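You operate a simulated robot arm through the tools that you are given. There is no shell and no other tool. Be economical: measure what you need, move in short steps, check, and stop when the job is done.

The job below is to be done with a simulated robot arm. You get a single attempt, and the scene is never put back.

Task
Loosen the stiff filler in the black bowl with water from the yellow cup.
Fine: tip all of it in, put the cup back, stir till smooth and stand the yellow stick in the blue jar; the other cup stays as it is.

The check looks at the end state, three seconds after you hand in, the way a careful person would. Anything else that was tipped, shoved, dropped, spilled or broken makes it a failure.

Robot
A 7-joint arm with a two-finger parallel gripper, fixed in place. Base frame: the origin is at the foot of the arm, x ahead of it, y to its left, z up; the work surface is at about z = 800. Units: mm, rad, N and s.
Its first joint turns from -2.897 to 2.897 rad. Payload 4.4 kg.
The tool frame sits at the grasp point between the pads (the TCP): z along the fingers, y along the line on which they close. The tips reach 23 mm beyond it. Largest opening 94 mm; finger width 38, thickness 10; the body of the gripper, 54 by 96 mm, starts 39 mm behind the TCP.
Orientation is that of the tool frame in the base frame, as a unit quaternion [x, y, z, w]. With the fingers straight down and closing along the base's y, the tool's x points along the base's -x, its y along +y and its z along -z.

Tools
- The arm moves only by the tool move_arm. Its argument "rows" is a list of rows, each an object of numbers (a shift or turn left out is 0, a gripper value left out holds the last): "tx", "ty", "tz": the shift along the base's x, y, z in mm; "rx", "ry", "rz": the turn, a rotation vector about the base's x, y, z in rad. In form: [{"tx": .., "ty": .., "tz": .., "rx": .., "ry": .., "rz": ..}, ...]. A call has 1 to 10 rows; each row is the pose to reach, as a shift and turn from the pose commanded when the call began. "jaw" is the opening, from 0 (shut) to 1 (fully open), set as the call begins (left out, the last holds). Each row takes 0.2 s and may step no farther than 50 mm and 0.15 rad from the row before; otherwise, or with a gripper value out of range, the whole call is refused. A pose out of reach is approached as far as the arm can. The call stops where the force on the tool passes 40 N (or 10 N more than at its start, if that is more) or the arm is blocked; 0.2 s more then pass. The fingers move at their own pace (about 72 mm/s each) and stop on an object; they squeeze with about 42 N. The grip force told is the motor's: it shows also when the fingers shut on nothing. Time passes only in rows, and 0.2 s behind the last, so rows that repeat a pose let the fingers close. The reply holds the time, the measured pose of the TCP, the force on the tool along the base axes, the opening and the grip force, in the units named above and with some noise.
- Cameras (640 x 400 px; columns grow to the right, rows downward): "scene" is fixed at [219, 500.6, 1453.8]; the picture's right is [0.68, -0.73, 0.00], its down [-0.51, -0.47, -0.72] and it looks along [0.53, 0.49, -0.69] (base axes); focal length 254 px, centre (320, 200). "wrist" rides on the gripper at [-39, 0, -44] in the tool frame; the picture's right is [0.00, -1.00, 0.00], its down [0.97, 0.00, -0.24] and it looks along [0.24, 0.00, 0.97] (tool axes); focal length 218 px, centre (320, 200). There is no depth. A picture from a camera that has moved, and an enlarged one, comes with that camera's place and axes in the base frame and with its lens. The place of the scene camera against the robot may be out by one fixed shift of up to 18 mm in any direction.
- capture(camera): a new picture of that camera. It takes no simulated time.
- close_up(camera, box): a new picture of the part [left, top, right, bottom] of that camera's present view, enlarged. It takes no simulated time.
- close_job(): hands the job in; it is judged then, once.

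Go step by step. Nothing tells you positions but the pictures and the camera data: compare them with the known pose of the tool, close in by small moves and look again before you grip or let go. The budget is 120 turns and 68 pictures, counting those below and the enlarged ones. Unless the task says otherwise, let go and move clear before handing in, and close with one line.

The tools are called after "Call:" by a JSON object that holds its "method" and its "body". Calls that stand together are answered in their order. move_arm: Moves the arm, as the interface text tells. Its arguments: {"type":"object","properties":{"rows":{"type":"array","items":{"type":"object","properties":{"tx":{"type":"number"},"ty":{"type":"number"},"tz":{"type":"number"},"rx":{"type":"number"},"ry":{"type":"number"},"rz":{"type":"number"}}}},"jaw":{"type":"number"}},"required":["rows"]} The other tools are called the same way: capture (camera) takes a picture; close_up (camera, box) takes an enlarged picture of a part of a camera's view; close_job () hands the job in.

At the start:

```text
time_s: 0.0
tool_pos: [585.0, 614.4, 1248.6]
ee_rot: [0.0, 1.0, 0.0, 0.0]
ft_force: [-0.9, 0.0, -0.5]
gripper_width: 93.9
grasp_force: 0.1
```

scene: 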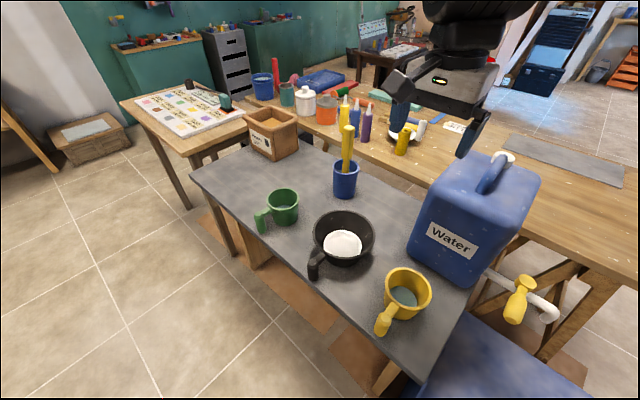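
wrist: 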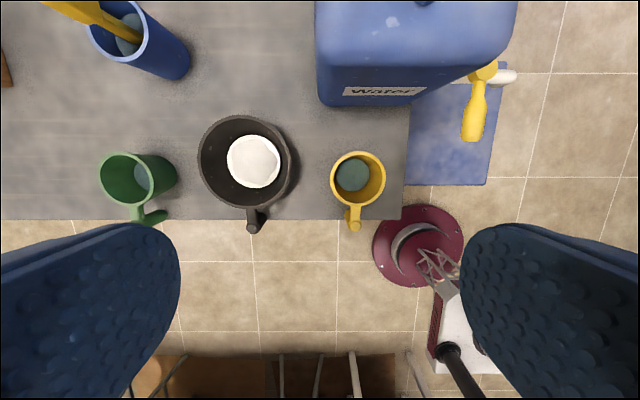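

I see the yellow cup (about x 557, y 542), the bowl (about 595, 755) and the blue jar with the stick (about 795, 915), which looks far from the base. I'll look closer at the details before moving.

Call:
{"method": "close_up", "body": {"camera": "scene", "box": [230, 110, 450, 350]}}

Call:
{"method": "close_up", "body": {"camera": "wrist", "box": [80, 90, 420, 250]}}

```text
1.67 times, centred on (340, 230) of scene
camera zoom: at [219.0, 500.6, 1453.8], right [0.68, -0.73, 0.0], down [-0.51, -0.47, -0.72], along [0.53, 0.49, -0.69], focal length 423 px, centre (287, 150)
```

zoom: 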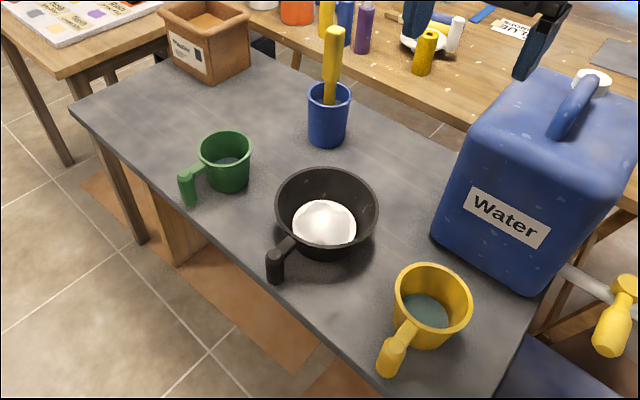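

```text
1.88 times, centred on (250, 170) of wrist
camera zoom: at [623.4, 613.7, 1294.2], right [0.0, -1.0, 0.0], down [-0.97, 0.0, 0.24], along [-0.24, 0.0, -0.97], focal length 411 px, centre (452, 256)
```

zoom: 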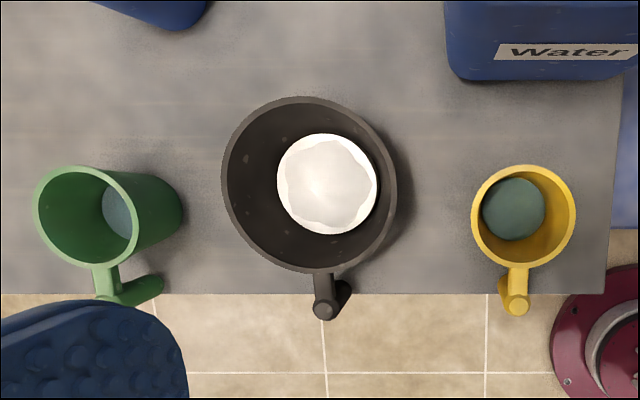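

The handles are a short bridge with an upright post on the cups' near side (-x). I'll turn the tool horizontal (pointing +x) in front of the yellow cup, high up, so that pouring is a roll about the tool axis.

Call:
{"method": "move_arm", "body": {"rows": [{"tx": -24, "ty": -7, "tz": -15, "ry": -0.15}, {"tx": -48, "ty": -14, "tz": -30, "ry": -0.3}, {"tx": -72, "ty": -21, "tz": -45, "ry": -0.45}, {"tx": -96, "ty": -28, "tz": -60, "ry": -0.6}, {"tx": -120, "ty": -35, "tz": -75, "ry": -0.75}, {"tx": -144, "ty": -42, "tz": -90, "ry": -0.9}, {"tx": -168, "ty": -49, "tz": -105, "ry": -1.05}, {"tx": -192, "ty": -56, "tz": -120, "ry": -1.2}, {"tx": -216, "ty": -63, "tz": -135, "ry": -1.35}, {"tx": -240, "ty": -72, "tz": -150, "ry": -1.5}]}}

Call:
{"method": "capture", "body": {"camera": "wrist"}}

Call:
{"method": "capture", "body": {"camera": "scene"}}

```text
time_s: 2.2
tool_pos: [342.0, 543.6, 1099.8]
ee_rot: [0.001, 0.731, 0.0, 0.683]
ft_force: [0.3, 0.6, 0.0]
gripper_width: 93.9
grasp_force: 0.1
```

```text
63 pictures are left
camera wrist: at [301.6, 543.0, 1142.1], right [0.0, -1.0, 0.0], down [-0.31, 0.0, -0.95], along [0.95, 0.0, -0.31], focal length 218 px, centre (320, 200)
```

wrist: 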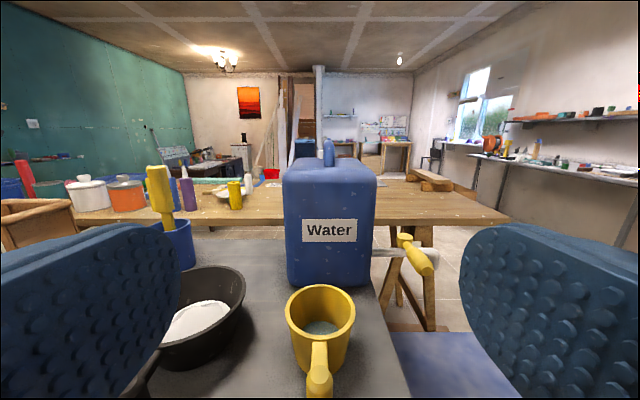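

```text
62 pictures are left
```

scene: 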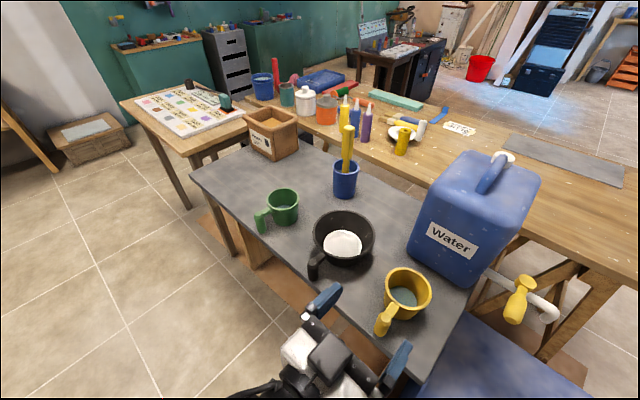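

The tool is horizontal and lined up with the cup; I take the handle post to be at about (468, 542), top near z 878. I'll level the tool and go down in front of the post.

Call:
{"method": "move_arm", "body": {"rows": [{"tz": -45, "ry": -0.07}, {"tz": -90, "ry": -0.07}, {"tz": -135, "ry": -0.07}, {"tz": -180, "ry": -0.07}, {"tz": -225, "ry": -0.07}, {"tx": 20, "tz": -245, "ry": -0.07}]}}

Call:
{"method": "capture", "body": {"camera": "wrist"}}

Call:
{"method": "close_up", "body": {"camera": "scene", "box": [290, 230, 490, 400]}}

```text
time_s: 3.6
tool_pos: [364.1, 541.3, 855.0]
ee_rot: [0.001, 0.707, 0.0, 0.707]
ft_force: [0.1, 0.4, 0.6]
gripper_width: 94.0
grasp_force: 0.1
```

```text
61 pictures are left
camera wrist: at [320.3, 541.0, 893.4], right [0.0, -1.0, 0.0], down [-0.24, 0.0, -0.97], along [0.97, 0.0, -0.24], focal length 218 px, centre (320, 200)
```

wrist: 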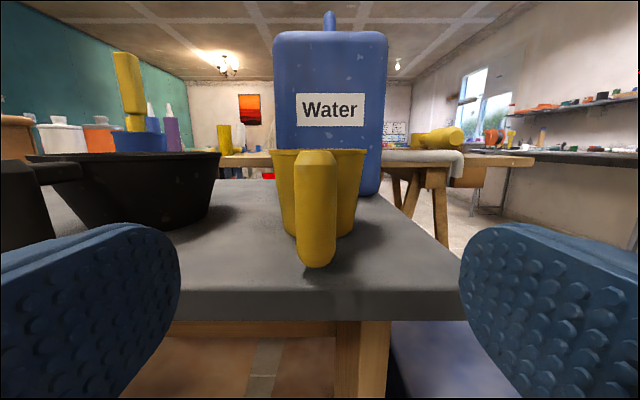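

```text
2.35 times, centred on (390, 315) of scene
camera zoom: at [219.0, 500.6, 1453.8], right [0.68, -0.73, 0.0], down [-0.51, -0.47, -0.72], along [0.53, 0.49, -0.69], focal length 597 px, centre (155, -71)
```

zoom: 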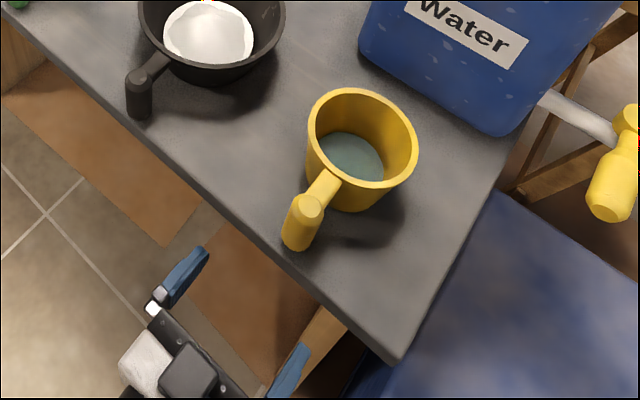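

The post stands at y ≈ 543, z from about 810 to 890, about 26 mm thick. I'll slide the open fingers around it and look again.

Call:
{"method": "move_arm", "body": {"rows": [{"tx": 35, "ty": 2}, {"tx": 70, "ty": 2}, {"tx": 100, "ty": 2, "tz": -1}]}}

Call:
{"method": "capture", "body": {"camera": "wrist"}}

Call:
{"method": "close_up", "body": {"camera": "scene", "box": [290, 230, 490, 400]}}

```text
time_s: 4.4
tool_pos: [463.9, 543.1, 855.6]
ee_rot: [-0.001, 0.707, 0.001, 0.707]
ft_force: [0.5, -0.3, 0.2]
gripper_width: 94.2
grasp_force: 0.0
```

```text
59 pictures are left
camera wrist: at [420.5, 542.7, 894.2], right [0.0, -1.0, 0.0], down [-0.24, 0.0, -0.97], along [0.97, 0.0, -0.24], focal length 218 px, centre (320, 200)
```

wrist: 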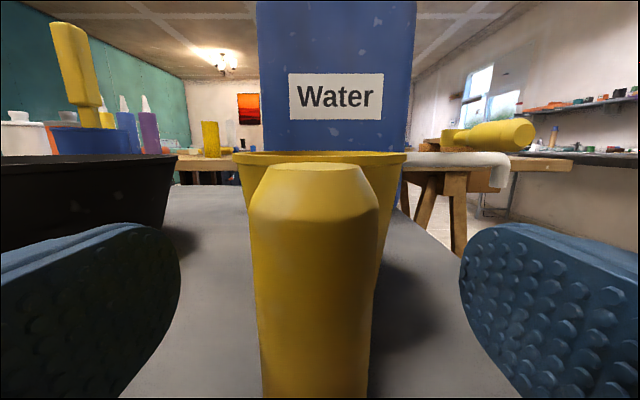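

```text
2.35 times, centred on (390, 315) of scene
camera zoom: at [219.0, 500.6, 1453.8], right [0.68, -0.73, 0.0], down [-0.51, -0.47, -0.72], along [0.53, 0.49, -0.69], focal length 597 px, centre (155, -71)
```

zoom: 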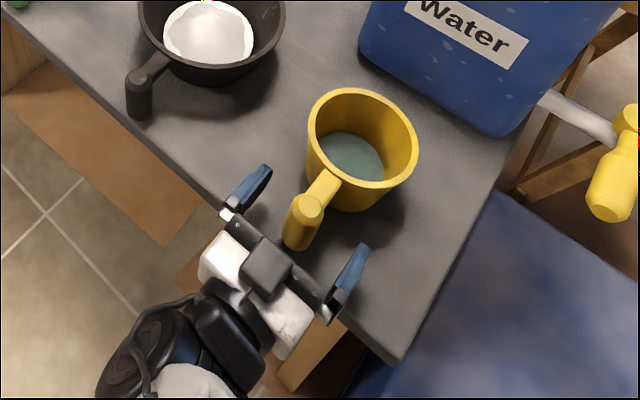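

The post sits between the fingers, the tips just past its middle. I'll go in 10 mm more and close.

Call:
{"method": "move_arm", "body": {"rows": [{"tx": 10}]}}

Call:
{"method": "move_arm", "body": {"rows": [{}, {}, {}, {}], "jaw": 0}}

Call:
{"method": "capture", "body": {"camera": "wrist"}}

```text
time_s: 4.8
tool_pos: [474.0, 544.4, 855.5]
ee_rot: [0.0, 0.707, 0.0, 0.707]
ft_force: [0.9, -0.3, -0.1]
gripper_width: 94.0
grasp_force: 0.1
```

```text
time_s: 5.8
tool_pos: [473.8, 543.7, 855.0]
ee_rot: [0.0, 0.707, 0.0, 0.708]
ft_force: [0.4, -0.3, 0.7]
gripper_width: 26.4
grasp_force: 41.6
```

```text
57 pictures are left
camera wrist: at [430.2, 542.8, 894.5], right [0.0, -1.0, 0.0], down [-0.24, 0.0, -0.97], along [0.97, 0.0, -0.24], focal length 218 px, centre (320, 200)
```

wrist: 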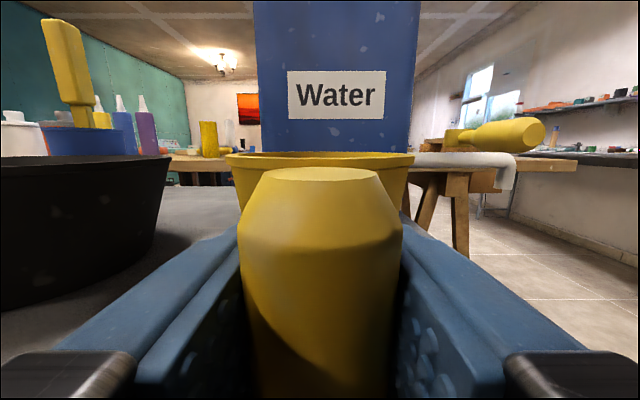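

Gripped at 26 mm. I'll lift slowly and check for slip.

Call:
{"method": "move_arm", "body": {"rows": [{"tz": 4}, {"tz": 10}, {"tz": 20}, {"tz": 32}, {"tz": 45}, {"tz": 58}, {"tz": 70}, {"tz": 78}, {"tz": 80}, {"tz": 80}]}}

Call:
{"method": "capture", "body": {"camera": "wrist"}}

Call:
{"method": "capture", "body": {"camera": "scene"}}

```text
time_s: 8.0
tool_pos: [474.3, 543.0, 935.5]
ee_rot: [0.0, 0.708, 0.0, 0.706]
ft_force: [0.4, 0.0, -3.1]
gripper_width: 26.6
grasp_force: 42.4
```

```text
56 pictures are left
camera wrist: at [430.3, 543.5, 973.4], right [0.0, -1.0, 0.0], down [-0.24, 0.0, -0.97], along [0.97, 0.0, -0.24], focal length 218 px, centre (320, 200)
```

wrist: 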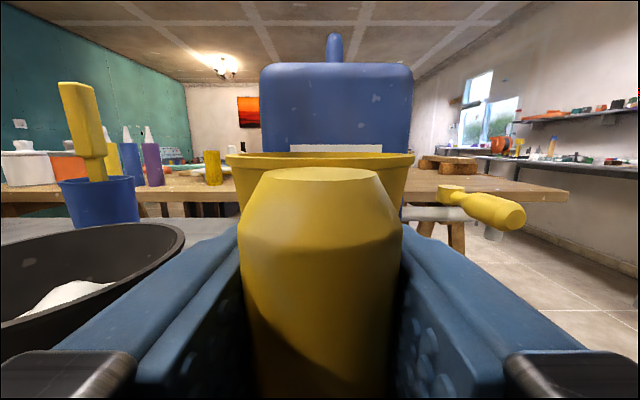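

```text
55 pictures are left
```

scene: 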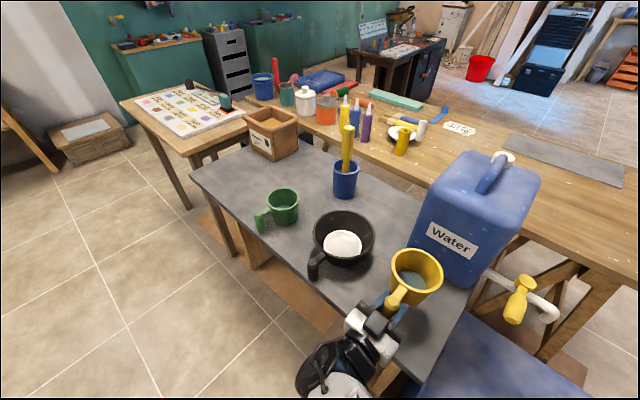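

The grip holds, weight about 3 N. The bowl rim centre I take as (595, 753), z ≈ 886, radius about 86. I'll raise and carry the cup, level, to the near-right of the bowl.

Call:
{"method": "move_arm", "body": {"rows": [{"tz": 10, "ty": 5}, {"tz": 25, "ty": 18}, {"tz": 38, "ty": 36}, {"tz": 45, "ty": 56}, {"tz": 47, "ty": 78, "tx": 4}, {"tz": 47, "ty": 100, "tx": 10}, {"tz": 47, "ty": 122, "tx": 18}, {"tz": 47, "ty": 142, "tx": 26}, {"tz": 47, "ty": 154, "tx": 32}, {"tz": 47, "ty": 158, "tx": 34}]}}

Call:
{"method": "capture", "body": {"camera": "scene"}}

Call:
{"method": "capture", "body": {"camera": "wrist"}}

```text
time_s: 10.2
tool_pos: [506.7, 701.5, 982.9]
ee_rot: [0.0, 0.707, 0.0, 0.707]
ft_force: [0.2, 0.0, -2.4]
gripper_width: 26.2
grasp_force: 42.2
```

```text
54 pictures are left
```

scene: 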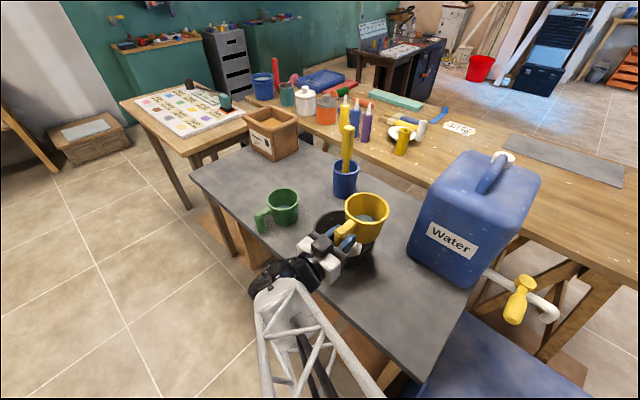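

```text
53 pictures are left
camera wrist: at [463.2, 701.2, 1021.4], right [0.0, -1.0, 0.0], down [-0.24, 0.0, -0.97], along [0.97, 0.0, -0.24], focal length 218 px, centre (320, 200)
```

wrist: 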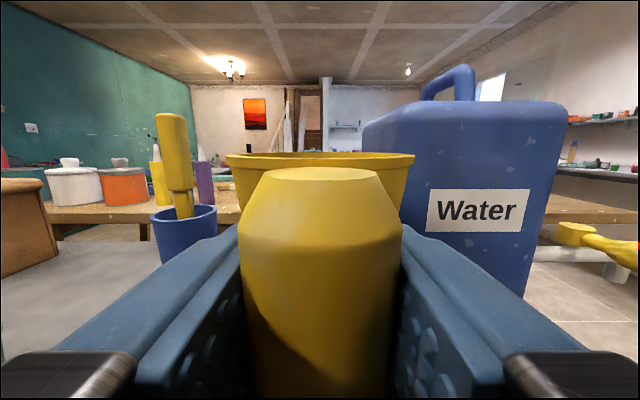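

The cup is over the right half of the bowl. I'll start rolling it toward +y, slowly.

Call:
{"method": "move_arm", "body": {"rows": [{"rx": -0.1}, {"rx": -0.2}, {"rx": -0.3}, {"rx": -0.4}, {"rx": -0.5}, {"rx": -0.6}, {"rx": -0.68}, {"rx": -0.76}, {"rx": -0.84}, {"rx": -0.9}]}}

Call:
{"method": "capture", "body": {"camera": "scene"}}

```text
time_s: 12.4
tool_pos: [507.1, 702.8, 980.3]
ee_rot: [-0.307, 0.637, -0.309, 0.636]
ft_force: [0.2, -0.7, -2.7]
gripper_width: 26.7
grasp_force: 42.0
```

```text
52 pictures are left
```

scene: 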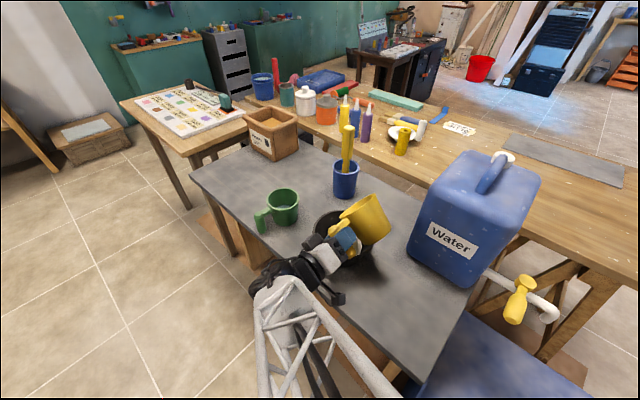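

The roll goes toward the bowl as intended and the weight hasn't changed much yet. Continuing slowly.

Call:
{"method": "move_arm", "body": {"rows": [{"rx": -0.05}, {"rx": -0.1}, {"rx": -0.15}, {"rx": -0.2}, {"rx": -0.25}, {"rx": -0.3}, {"rx": -0.35}, {"rx": -0.4}, {"rx": -0.45}, {"rx": -0.5}]}}

Call:
{"method": "capture", "body": {"camera": "scene"}}

```text
time_s: 14.6
tool_pos: [508.0, 704.0, 980.7]
ee_rot: [-0.455, 0.542, -0.456, 0.54]
ft_force: [0.0, 0.5, -2.5]
gripper_width: 26.6
grasp_force: 41.8
```

```text
51 pictures are left
```

scene: 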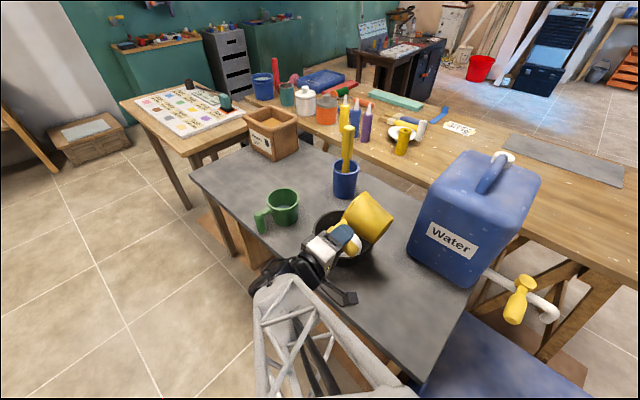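

It's at about 80° now. I'll continue to roughly 125°, shifting slightly to +y so the lip stays well inside the bowl.

Call:
{"method": "move_arm", "body": {"rows": [{"rx": -0.08, "ty": 2}, {"rx": -0.16, "ty": 4}, {"rx": -0.24, "ty": 6}, {"rx": -0.32, "ty": 8}, {"rx": -0.4, "ty": 10}, {"rx": -0.5, "ty": 13}, {"rx": -0.6, "ty": 16}, {"rx": -0.7, "ty": 18}, {"rx": -0.8, "ty": 20}, {"rx": -0.8, "ty": 20}]}}

Call:
{"method": "capture", "body": {"camera": "scene"}}

Call:
{"method": "capture", "body": {"camera": "wrist"}}

```text
time_s: 16.8
tool_pos: [508.1, 721.9, 980.8]
ee_rot: [0.63, -0.321, 0.631, -0.32]
ft_force: [-0.7, -0.6, -0.6]
gripper_width: 26.8
grasp_force: 42.3
```

```text
50 pictures are left
```

scene: 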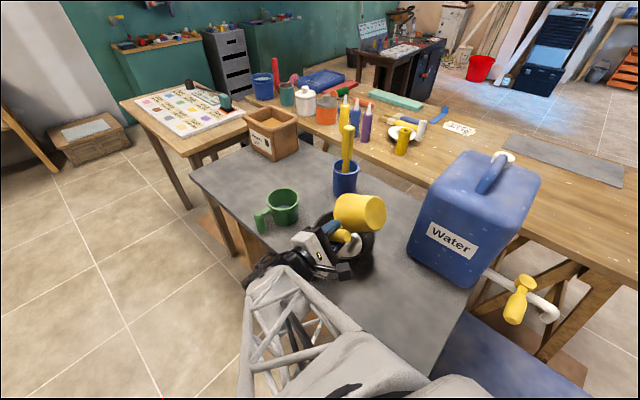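

```text
49 pictures are left
camera wrist: at [464.6, 753.0, 957.8], right [0.0, 0.59, 0.81], down [-0.24, -0.78, 0.57], along [0.97, -0.19, 0.14], focal length 218 px, centre (320, 200)
```

wrist: 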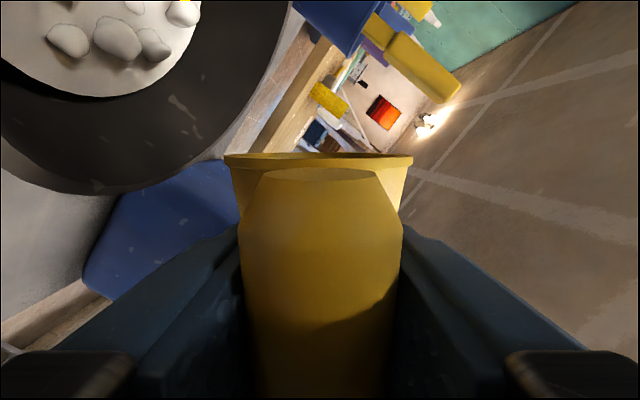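

The weight has dropped to under 1 N: the water is out, and lumps show in the bowl. I'll roll a little further and hold so any last drops leave.

Call:
{"method": "move_arm", "body": {"rows": [{"rx": -0.1, "ty": 8}, {"rx": -0.2, "ty": 16}, {"rx": -0.3, "ty": 24}, {"rx": -0.3, "ty": 24}, {"rx": -0.3, "ty": 24}, {"rx": -0.3, "ty": 24}, {"rx": -0.3, "ty": 24}, {"rx": -0.3, "ty": 24}]}}

Call:
{"method": "close_up", "body": {"camera": "scene", "box": [250, 130, 450, 300]}}

```text
time_s: 18.6
tool_pos: [508.6, 747.2, 981.2]
ee_rot: [0.67, -0.223, 0.672, -0.223]
ft_force: [0.2, -1.0, -1.5]
gripper_width: 26.8
grasp_force: 41.6
```

```text
2.35 times, centred on (350, 215) of scene
camera zoom: at [219.0, 500.6, 1453.8], right [0.68, -0.73, 0.0], down [-0.51, -0.47, -0.72], along [0.53, 0.49, -0.69], focal length 597 px, centre (249, 165)
```

zoom: 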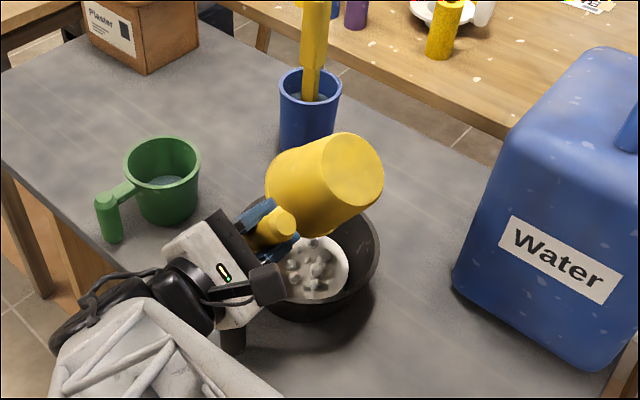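

Water is in, the table is dry. Rolling the cup back upright over the bowl.

Call:
{"method": "move_arm", "body": {"rows": [{"rx": 0.14, "ty": -4}, {"rx": 0.28, "ty": -8}, {"rx": 0.42, "ty": -12}, {"rx": 0.56, "ty": -16}, {"rx": 0.7, "ty": -20}, {"rx": 0.84, "ty": -24}, {"rx": 0.98, "ty": -28}, {"rx": 1.12, "ty": -32}, {"rx": 1.26, "ty": -36}, {"rx": 1.4, "ty": -40}]}}

Call:
{"method": "move_arm", "body": {"rows": [{"rx": 0.14}, {"rx": 0.28}, {"rx": 0.42}, {"rx": 0.56}, {"rx": 0.7}, {"rx": 0.84}, {"rx": 0.98}, {"rx": 1.1}, {"rx": 1.1}]}}

Call:
{"method": "capture", "body": {"camera": "wrist"}}

Call:
{"method": "close_up", "body": {"camera": "scene", "box": [250, 130, 450, 300]}}

```text
time_s: 20.8
tool_pos: [509.3, 706.7, 981.6]
ee_rot: [-0.369, 0.603, -0.369, 0.603]
ft_force: [0.3, -0.3, -1.1]
gripper_width: 26.4
grasp_force: 41.2
```

```text
time_s: 22.8
tool_pos: [508.4, 706.3, 980.8]
ee_rot: [-0.001, 0.707, 0.001, 0.707]
ft_force: [-0.1, 0.2, -1.5]
gripper_width: 26.5
grasp_force: 42.3
```

```text
47 pictures are left
camera wrist: at [464.3, 705.6, 1020.7], right [0.0, -1.0, 0.0], down [-0.24, 0.0, -0.97], along [0.97, 0.0, -0.24], focal length 218 px, centre (320, 200)
```

wrist: 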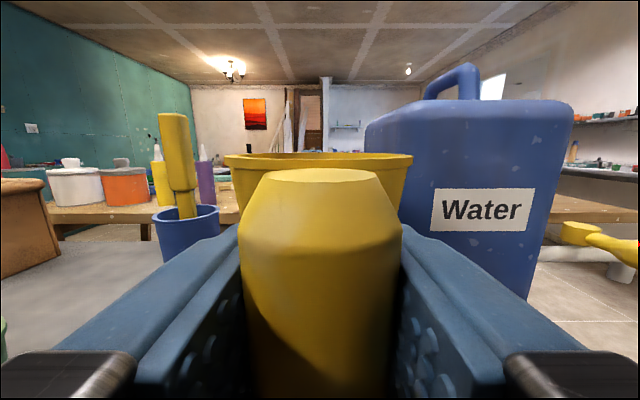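

```text
2.35 times, centred on (350, 215) of scene
camera zoom: at [219.0, 500.6, 1453.8], right [0.68, -0.73, 0.0], down [-0.51, -0.47, -0.72], along [0.53, 0.49, -0.69], focal length 597 px, centre (249, 165)
```

zoom: 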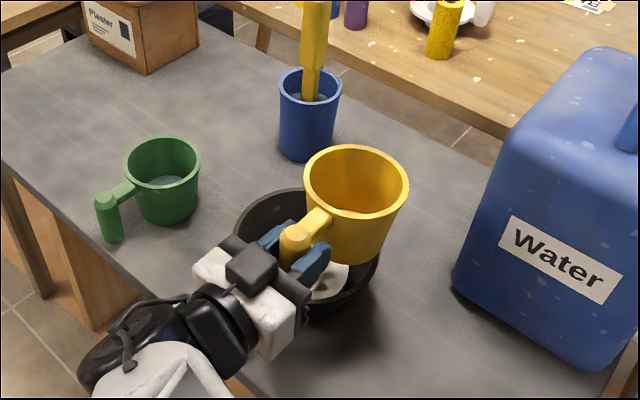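

The cup is empty and upright. I'll carry it back to its original spot: reverse path, first at height, then down.

Call:
{"method": "move_arm", "body": {"rows": [{"ty": -20, "tx": -6}, {"ty": -50, "tx": -14}, {"ty": -85, "tx": -22}, {"ty": -120, "tx": -30}, {"ty": -145, "tx": -34}, {"ty": -158, "tx": -34, "tz": -5}, {"ty": -162, "tx": -34, "tz": -30}, {"ty": -162, "tx": -34, "tz": -60}, {"ty": -162, "tx": -34, "tz": -85}, {"ty": -162, "tx": -34, "tz": -105}]}}

Call:
{"method": "move_arm", "body": {"rows": [{"tz": -8}, {"tz": -14}, {"tz": -18}, {"tz": -21}, {"tz": -22}, {"tz": -22}]}}

Call:
{"method": "capture", "body": {"camera": "wrist"}}

Call:
{"method": "close_up", "body": {"camera": "scene", "box": [290, 230, 490, 400]}}

```text
time_s: 25.0
tool_pos: [473.8, 545.7, 874.8]
ee_rot: [0.0, 0.708, 0.0, 0.707]
ft_force: [0.3, 1.1, -1.6]
gripper_width: 26.6
grasp_force: 42.0
```

```text
time_s: 26.4
tool_pos: [474.3, 544.2, 856.9]
ee_rot: [0.001, 0.707, 0.001, 0.707]
ft_force: [-2.5, 1.3, 14.5]
gripper_width: 26.4
grasp_force: 41.7
```

```text
45 pictures are left
camera wrist: at [430.7, 543.8, 894.7], right [0.0, -1.0, 0.0], down [-0.24, 0.0, -0.97], along [0.97, 0.0, -0.24], focal length 218 px, centre (320, 200)
```

wrist: 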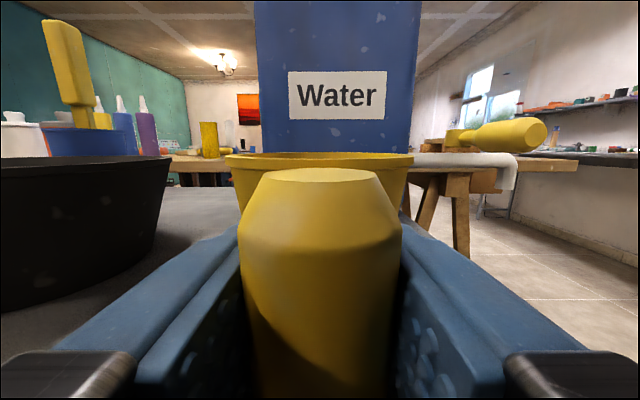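

```text
2.35 times, centred on (390, 315) of scene
camera zoom: at [219.0, 500.6, 1453.8], right [0.68, -0.73, 0.0], down [-0.51, -0.47, -0.72], along [0.53, 0.49, -0.69], focal length 597 px, centre (155, -71)
```

zoom: 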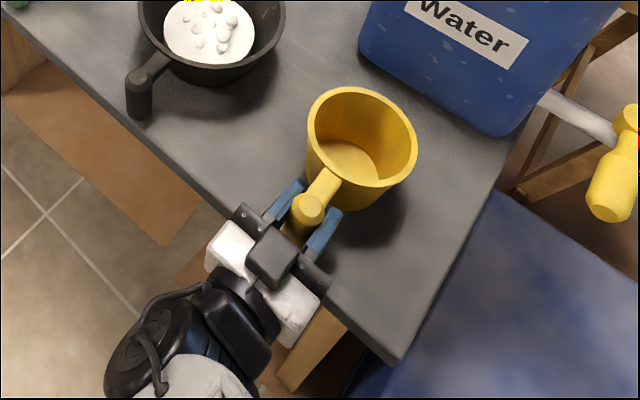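

The cup stands on the table again at its old place (contact force 14 N). I'll relieve the press, open and back straight out.

Call:
{"method": "move_arm", "body": {"rows": [{"tz": 1.5}, {"tz": 1.5}]}}

Call:
{"method": "move_arm", "body": {"rows": [{}, {}, {}, {}, {}], "jaw": 1}}

Call:
{"method": "move_arm", "body": {"rows": [{"tx": -20}, {"tx": -50}, {"tx": -90}, {"tx": -110, "tz": 40}, {"tx": -115, "tz": 85}, {"tx": -115, "tz": 130}, {"tx": -115, "tz": 175}, {"tx": -115, "tz": 220}]}}

Call:
{"method": "capture", "body": {"camera": "wrist"}}

Call:
{"method": "capture", "body": {"camera": "scene"}}

```text
time_s: 27.0
tool_pos: [474.4, 545.0, 855.5]
ee_rot: [0.0, 0.708, -0.001, 0.706]
ft_force: [-0.9, 1.3, 5.7]
gripper_width: 26.7
grasp_force: 41.4
```

```text
time_s: 28.2
tool_pos: [474.3, 544.5, 855.6]
ee_rot: [0.001, 0.707, -0.001, 0.707]
ft_force: [0.1, -0.2, 0.0]
gripper_width: 93.9
grasp_force: 0.0
```

```text
time_s: 30.0
tool_pos: [359.9, 543.5, 1074.3]
ee_rot: [-0.001, 0.707, 0.0, 0.707]
ft_force: [-0.4, -0.4, -0.4]
gripper_width: 94.2
grasp_force: 0.0
```

```text
43 pictures are left
camera wrist: at [316.4, 543.6, 1113.8], right [0.0, -1.0, 0.0], down [-0.24, 0.0, -0.97], along [0.97, 0.0, -0.24], focal length 218 px, centre (320, 200)
```

wrist: 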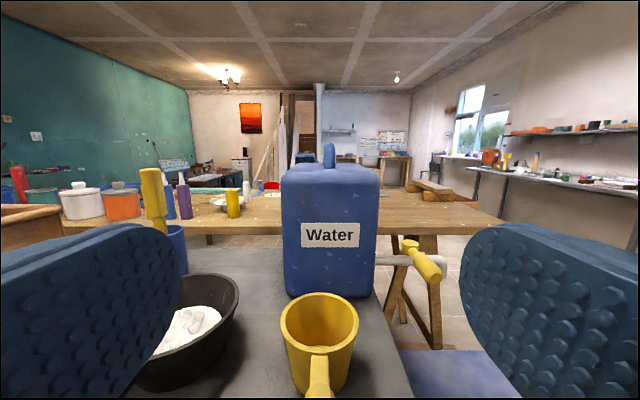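

```text
42 pictures are left
```

scene: 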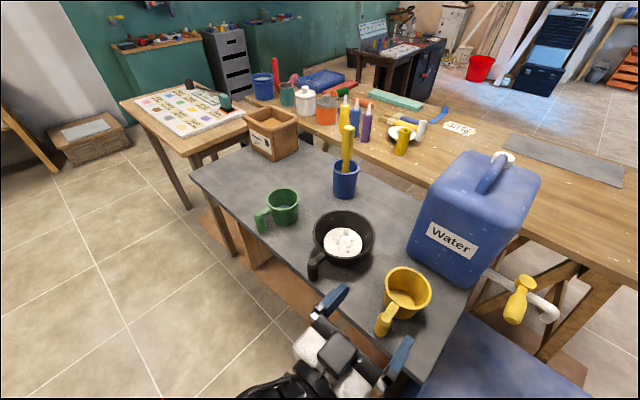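

The cup is back and the bowl holds lumpy filler and water. I triangulate the jar rim at (793, 917, 914) and the stick top near (813, 925, 1066). I'll yaw the tool radially and approach at height to look.

Call:
{"method": "move_arm", "body": {"rows": [{"tx": 30, "ty": 20, "tz": 2, "rz": 0.12}, {"tx": 60, "ty": 40, "tz": 4, "rz": 0.24}, {"tx": 90, "ty": 60, "tz": 6, "rz": 0.36}, {"tx": 120, "ty": 80, "tz": 8, "rz": 0.48}, {"tx": 150, "ty": 100, "tz": 8, "rz": 0.6}, {"tx": 180, "ty": 125, "tz": 8, "rz": 0.72}, {"tx": 210, "ty": 155, "tz": 8, "rz": 0.85}, {"tx": 240, "ty": 185, "tz": 0, "rz": 0.85}, {"tx": 270, "ty": 215, "tz": -10, "rz": 0.85}]}}

Call:
{"method": "capture", "body": {"camera": "wrist"}}

```text
time_s: 32.0
tool_pos: [616.7, 774.5, 1070.0]
ee_rot: [-0.283, 0.652, 0.279, 0.645]
ft_force: [-0.2, -0.4, 0.7]
gripper_width: 93.9
grasp_force: 0.0
out of reach, approached as far as the arm can: row 7, 8, 9
```

```text
41 pictures are left
camera wrist: at [587.7, 740.7, 1109.5], right [0.73, -0.68, 0.0], down [-0.17, -0.18, -0.97], along [0.66, 0.71, -0.25], focal length 218 px, centre (320, 200)
```

wrist: 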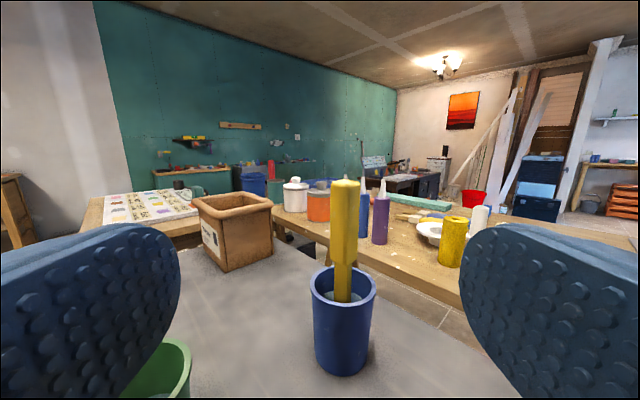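

The stick and jar confirm where I thought, about 1210 mm from the base axis; the arm reported a reach limit (about 15 mm off sideways), likely a joint limit. I'll pitch the tool downward a bit to see if that frees it.

Call:
{"method": "move_arm", "body": {"rows": [{"rx": -0.094, "ry": 0.083}, {"rx": -0.188, "ry": 0.165}, {"rx": -0.282, "ry": 0.248}, {"rx": -0.376, "ry": 0.33}, {"rx": -0.376, "ry": 0.33}]}}

Call:
{"method": "capture", "body": {"camera": "scene"}}

```text
time_s: 33.2
tool_pos: [615.9, 771.8, 1069.8]
ee_rot: [-0.355, 0.785, 0.21, 0.463]
ft_force: [0.4, -0.6, -0.2]
gripper_width: 93.8
grasp_force: 0.0
```

```text
40 pictures are left
```

scene: 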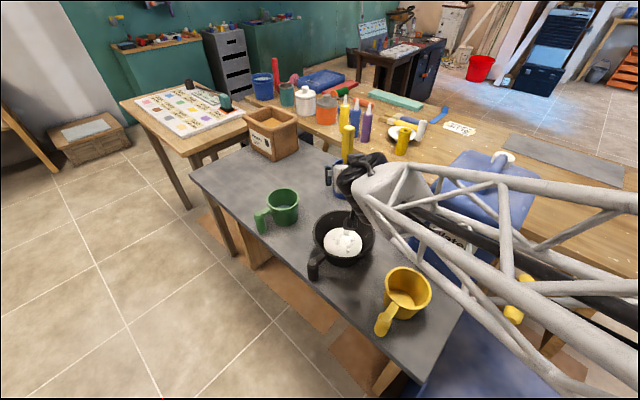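

The forearm comes down from above on the right, clear of the jug, and the pitched pose is reached without complaint. I'll advance toward the stick in small steps to see how far this reaches.

Call:
{"method": "move_arm", "body": {"rows": [{"tx": 25, "ty": 18, "tz": 10}, {"tx": 50, "ty": 36, "tz": 20}, {"tx": 75, "ty": 54, "tz": 25}, {"tx": 100, "ty": 72, "tz": 25}]}}

Call:
{"method": "capture", "body": {"camera": "wrist"}}

Call:
{"method": "capture", "body": {"camera": "scene"}}

```text
time_s: 34.2
tool_pos: [717.3, 844.0, 1093.5]
ee_rot: [-0.354, 0.784, 0.21, 0.465]
ft_force: [-0.4, -0.1, -0.1]
gripper_width: 94.0
grasp_force: 0.0
```

```text
39 pictures are left
camera wrist: at [703.8, 828.0, 1148.3], right [0.75, -0.66, 0.0], down [-0.45, -0.51, -0.74], along [0.49, 0.55, -0.68], focal length 218 px, centre (320, 200)
```

wrist: 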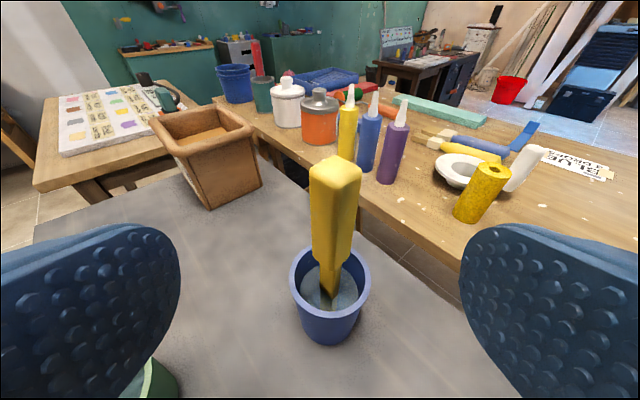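

```text
38 pictures are left
```

scene: 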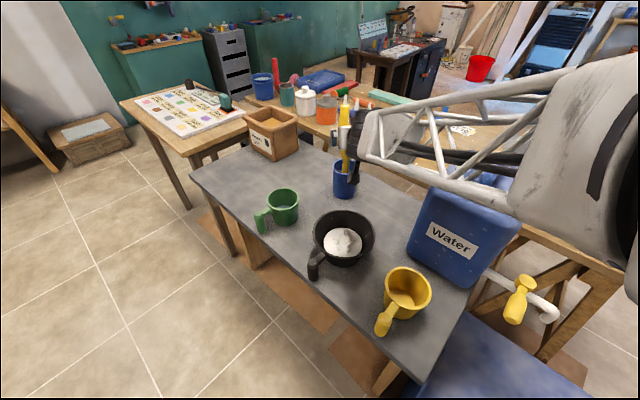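

It reaches 1107 mm fine with the pitched tool. The stick's handle is square, its wide face turned toward my left; I'll yaw back about 0.47 rad to grip flat faces and look again.

Call:
{"method": "move_arm", "body": {"rows": [{"tx": -2, "ty": 11, "rz": -0.12}, {"tx": -4, "ty": 22, "rz": -0.24}, {"tx": -6, "ty": 33, "rz": -0.36}, {"tx": -8, "ty": 43, "rz": -0.47}, {"tx": -8, "ty": 43, "rz": -0.47}]}}

Call:
{"method": "capture", "body": {"camera": "wrist"}}

Call:
{"method": "capture", "body": {"camera": "scene"}}

```text
time_s: 35.4
tool_pos: [706.8, 886.8, 1092.9]
ee_rot: [-0.163, 0.845, 0.096, 0.5]
ft_force: [-0.6, -1.3, 0.8]
gripper_width: 94.1
grasp_force: 0.1
```

```text
37 pictures are left
camera wrist: at [689.7, 879.3, 1148.9], right [0.37, -0.93, 0.0], down [-0.63, -0.25, -0.74], along [0.68, 0.27, -0.68], focal length 218 px, centre (320, 200)
```

wrist: 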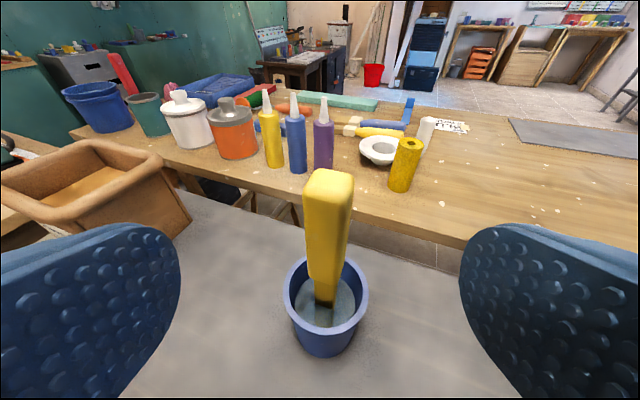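

```text
36 pictures are left
```

scene: 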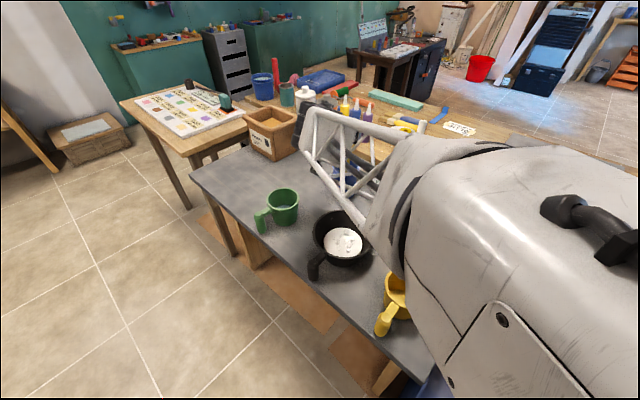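

The faces are now nearly square to the fingers. I put the stick at about (790, 912) at z 1025. I'll advance about two-thirds and check.

Call:
{"method": "move_arm", "body": {"rows": [{"tx": 20, "ty": 6, "tz": -17}, {"tx": 40, "ty": 12, "tz": -34}, {"tx": 60, "ty": 17, "tz": -50}]}}

Call:
{"method": "capture", "body": {"camera": "wrist"}}

```text
time_s: 36.2
tool_pos: [766.7, 903.8, 1045.2]
ee_rot: [-0.162, 0.845, 0.097, 0.5]
ft_force: [-0.7, -0.1, 0.8]
gripper_width: 94.0
grasp_force: 0.0
```

```text
35 pictures are left
camera wrist: at [749.3, 895.9, 1100.5], right [0.37, -0.93, 0.0], down [-0.63, -0.25, -0.74], along [0.68, 0.27, -0.68], focal length 218 px, centre (320, 200)
```

wrist: 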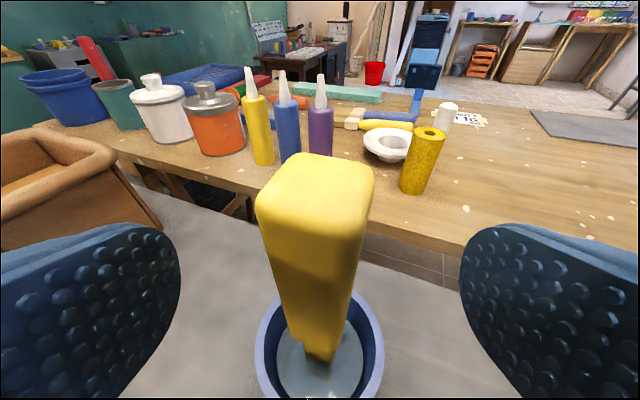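

The handle's top edge still shows about 17° of twist. I'll yaw another -0.3 rad and advance to the grip position at (791, 913, 1025).

Call:
{"method": "move_arm", "body": {"rows": [{"ty": 4, "rz": -0.15}, {"ty": 9, "rz": -0.29}, {"tx": 12, "ty": 9, "tz": -10, "rz": -0.29}, {"tx": 24, "ty": 9, "tz": -20, "rz": -0.29}]}}

Call:
{"method": "capture", "body": {"camera": "wrist"}}

```text
time_s: 37.2
tool_pos: [790.3, 912.7, 1024.7]
ee_rot: [-0.039, 0.86, 0.022, 0.509]
ft_force: [0.7, 0.7, 0.7]
gripper_width: 94.1
grasp_force: 0.0
```

```text
34 pictures are left
camera wrist: at [771.8, 911.0, 1079.1], right [0.09, -1.0, 0.0], down [-0.67, -0.06, -0.74], along [0.73, 0.07, -0.68], focal length 218 px, centre (320, 200)
```

wrist: 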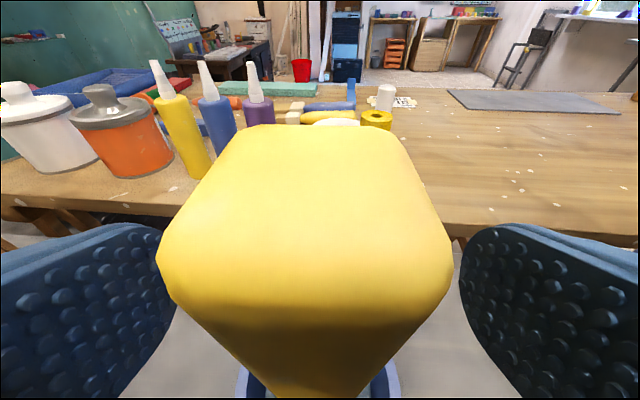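

The handle is square and centred between the fingers. Closing.

Call:
{"method": "move_arm", "body": {"rows": [{}, {}, {}, {}, {}], "jaw": 0}}

Call:
{"method": "capture", "body": {"camera": "wrist"}}

```text
time_s: 38.4
tool_pos: [790.9, 913.0, 1025.1]
ee_rot: [-0.039, 0.859, 0.023, 0.509]
ft_force: [1.2, 0.0, 0.7]
gripper_width: 29.0
grasp_force: 42.6
```

```text
33 pictures are left
camera wrist: at [771.7, 910.9, 1079.2], right [0.09, -1.0, 0.0], down [-0.67, -0.06, -0.74], along [0.73, 0.07, -0.68], focal length 218 px, centre (320, 200)
```

wrist: 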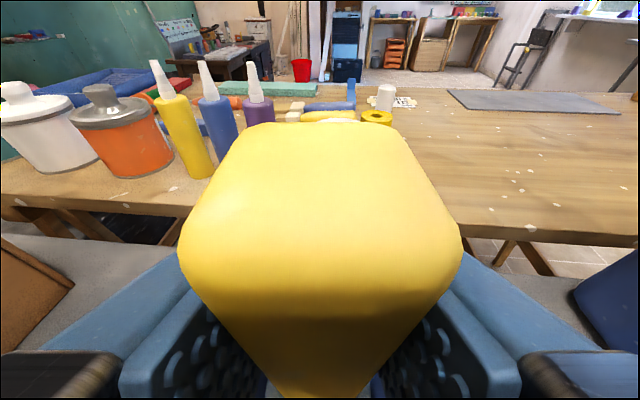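

Gripped at 29 mm. I'll lift straight up slowly and watch the jar.

Call:
{"method": "move_arm", "body": {"rows": [{"tz": 6}, {"tz": 14}, {"tz": 24}, {"tz": 34}, {"tz": 44}, {"tz": 54}, {"tz": 60}]}}

Call:
{"method": "capture", "body": {"camera": "wrist"}}

Call:
{"method": "capture", "body": {"camera": "scene"}}

```text
time_s: 40.0
tool_pos: [791.5, 911.8, 1085.1]
ee_rot: [-0.04, 0.859, 0.023, 0.509]
ft_force: [-0.1, 0.4, -0.4]
gripper_width: 29.5
grasp_force: 41.5
```

```text
32 pictures are left
camera wrist: at [772.3, 909.6, 1140.2], right [0.09, -1.0, 0.0], down [-0.67, -0.06, -0.74], along [0.73, 0.07, -0.68], focal length 218 px, centre (320, 200)
```

wrist: 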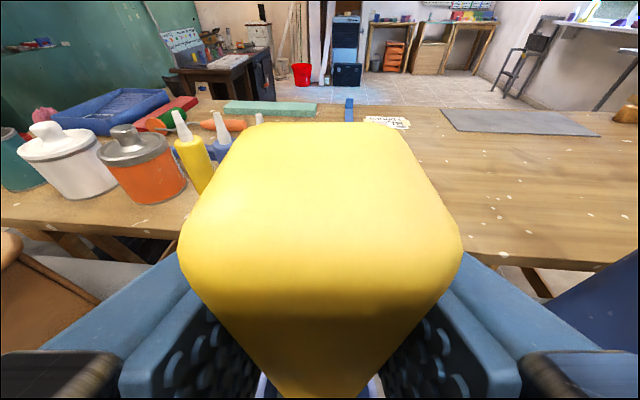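

```text
31 pictures are left
```

scene: 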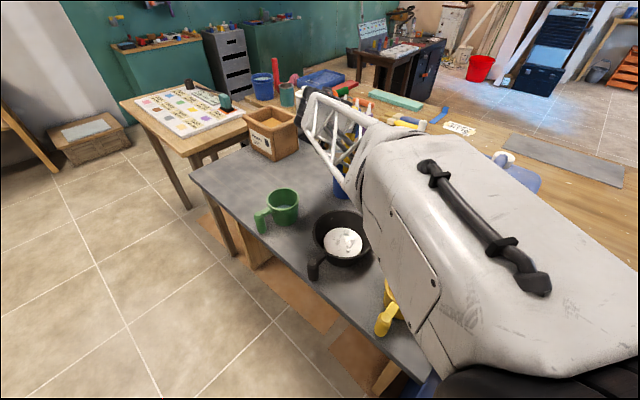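

No side force and no slip. I'll continue lifting until the stick is clear of the jar.

Call:
{"method": "move_arm", "body": {"rows": [{"tz": 20}, {"tz": 40}, {"tz": 60}, {"tz": 80}, {"tz": 100}, {"tz": 110}]}}

Call:
{"method": "capture", "body": {"camera": "scene"}}

```text
time_s: 41.4
tool_pos: [790.6, 912.0, 1192.6]
ee_rot: [-0.038, 0.86, 0.022, 0.509]
ft_force: [-0.5, -0.2, -0.6]
gripper_width: 29.3
grasp_force: 41.9
```

```text
30 pictures are left
```

scene: 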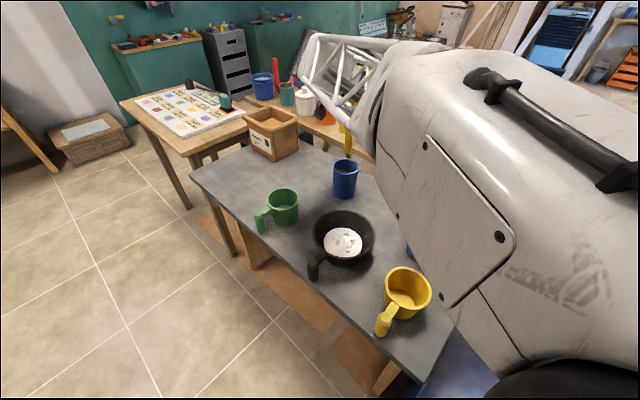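

Call:
{"method": "close_up", "body": {"camera": "scene", "box": [300, 110, 400, 210]}}

```text
4.00 times, centred on (350, 160) of scene
camera zoom: at [219.0, 500.6, 1453.8], right [0.68, -0.73, 0.0], down [-0.51, -0.47, -0.72], along [0.53, 0.49, -0.69], focal length 1015 px, centre (200, 360)
```

zoom: 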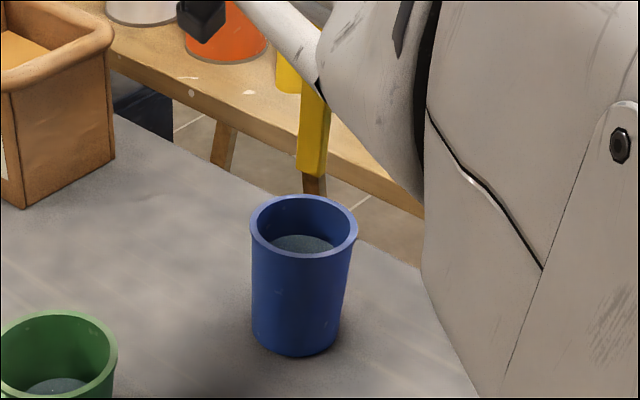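

The stick is out, its tip about 216–220 mm below the TCP, and the jar is undisturbed. I'll carry it over the bowl centre at this height.

Call:
{"method": "move_arm", "body": {"rows": [{"tx": -12, "ty": -10}, {"tx": -34, "ty": -28}, {"tx": -58, "ty": -47}, {"tx": -82, "ty": -67}, {"tx": -106, "ty": -86}, {"tx": -130, "ty": -106}, {"tx": -154, "ty": -126}, {"tx": -176, "ty": -143}, {"tx": -190, "ty": -155}, {"tx": -196, "ty": -160}]}}

Call:
{"method": "capture", "body": {"camera": "scene"}}

Call:
{"method": "capture", "body": {"camera": "wrist"}}

```text
time_s: 43.6
tool_pos: [594.6, 751.4, 1194.2]
ee_rot: [-0.037, 0.859, 0.022, 0.51]
ft_force: [0.1, -0.2, -1.1]
gripper_width: 29.6
grasp_force: 41.6
```

```text
28 pictures are left
```

scene: 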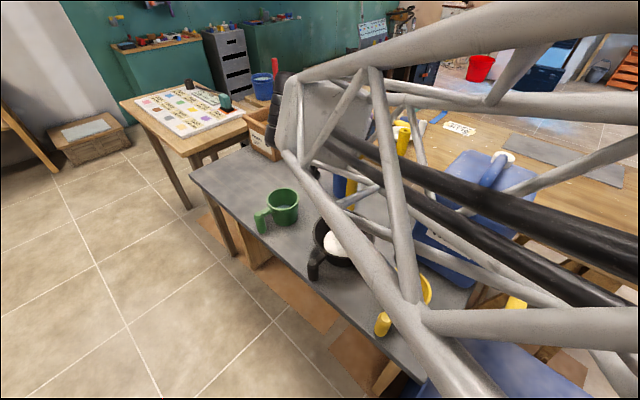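

```text
27 pictures are left
camera wrist: at [576.3, 749.1, 1249.8], right [0.09, -1.0, 0.0], down [-0.67, -0.06, -0.74], along [0.73, 0.07, -0.68], focal length 218 px, centre (320, 200)
```

wrist: 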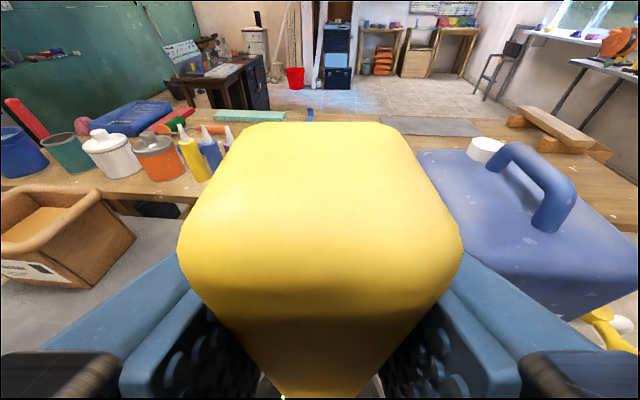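

Call:
{"method": "close_up", "body": {"camera": "scene", "box": [290, 160, 410, 290]}}

```text
3.08 times, centred on (350, 225) of scene
camera zoom: at [219.0, 500.6, 1453.8], right [0.68, -0.73, 0.0], down [-0.51, -0.47, -0.72], along [0.53, 0.49, -0.69], focal length 781 px, centre (228, 123)
```

zoom: 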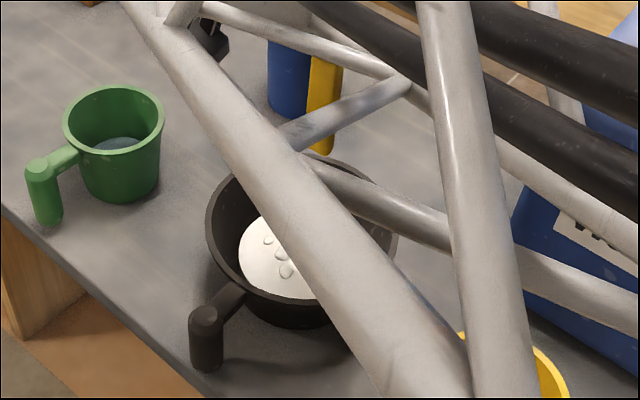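

The tip seems right under the TCP, over the bowl's middle. I'll lower toward the filler, then feel for the bottom in small steps.

Call:
{"method": "move_arm", "body": {"rows": [{"tz": -20}, {"tz": -45}, {"tz": -70}, {"tz": -90}, {"tz": -105}, {"tz": -115}, {"tz": -120}]}}

Call:
{"method": "close_up", "body": {"camera": "scene", "box": [290, 160, 410, 290]}}

```text
time_s: 45.2
tool_pos: [594.6, 752.8, 1073.3]
ee_rot: [-0.039, 0.859, 0.023, 0.51]
ft_force: [0.0, 0.8, -0.3]
gripper_width: 29.2
grasp_force: 41.9
```

```text
3.08 times, centred on (350, 225) of scene
camera zoom: at [219.0, 500.6, 1453.8], right [0.68, -0.73, 0.0], down [-0.51, -0.47, -0.72], along [0.53, 0.49, -0.69], focal length 781 px, centre (228, 123)
```

zoom: 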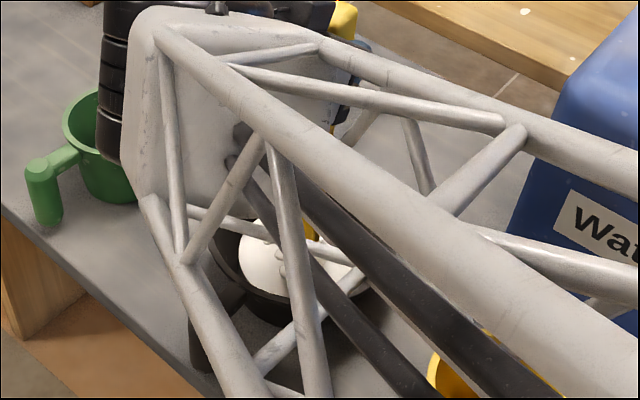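

Still free. Lowering further in small steps; the call will stop on force.

Call:
{"method": "move_arm", "body": {"rows": [{"tz": -5}, {"tz": -10}, {"tz": -15}, {"tz": -20}, {"tz": -24}]}}

Call:
{"method": "move_arm", "body": {"rows": [{"tz": -2}, {"tz": -4}, {"tz": -6}]}}

Call:
{"method": "close_up", "body": {"camera": "scene", "box": [290, 160, 410, 290]}}

```text
time_s: 46.4
tool_pos: [595.9, 753.5, 1051.5]
ee_rot: [-0.039, 0.859, 0.023, 0.509]
ft_force: [0.0, -0.8, -0.4]
gripper_width: 29.9
grasp_force: 41.7
```

```text
time_s: 47.2
tool_pos: [595.6, 752.3, 1043.8]
ee_rot: [-0.039, 0.86, 0.023, 0.509]
ft_force: [-0.7, 0.2, -0.5]
gripper_width: 29.4
grasp_force: 42.1
```

```text
3.08 times, centred on (350, 225) of scene
camera zoom: at [219.0, 500.6, 1453.8], right [0.68, -0.73, 0.0], down [-0.51, -0.47, -0.72], along [0.53, 0.49, -0.69], focal length 781 px, centre (228, 123)
```

zoom: 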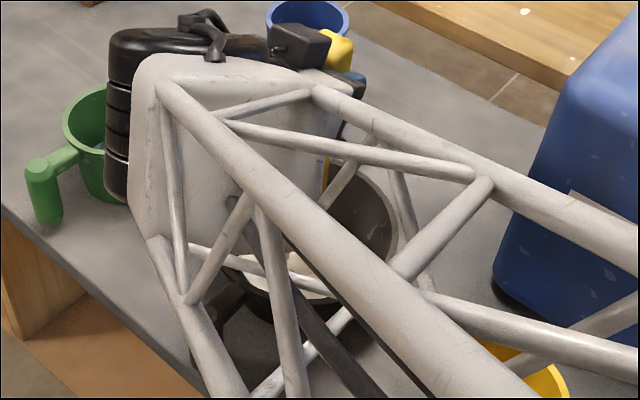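

Call:
{"method": "move_arm", "body": {"rows": [{"tz": -2}, {"tz": -4}, {"tz": -6}, {"tz": -8}, {"tz": -8}]}}

Call:
{"method": "move_arm", "body": {"rows": [{"tz": -1.5}, {"tz": -3}, {"tz": -4.5}, {"tz": -4.5}]}}

```text
time_s: 48.4
tool_pos: [595.3, 753.0, 1036.5]
ee_rot: [-0.039, 0.859, 0.023, 0.509]
ft_force: [0.0, 0.4, -0.6]
gripper_width: 29.5
grasp_force: 41.9
```

```text
time_s: 49.4
tool_pos: [596.3, 753.4, 1031.9]
ee_rot: [-0.04, 0.859, 0.024, 0.509]
ft_force: [0.0, -0.5, -1.1]
gripper_width: 29.3
grasp_force: 42.4
```

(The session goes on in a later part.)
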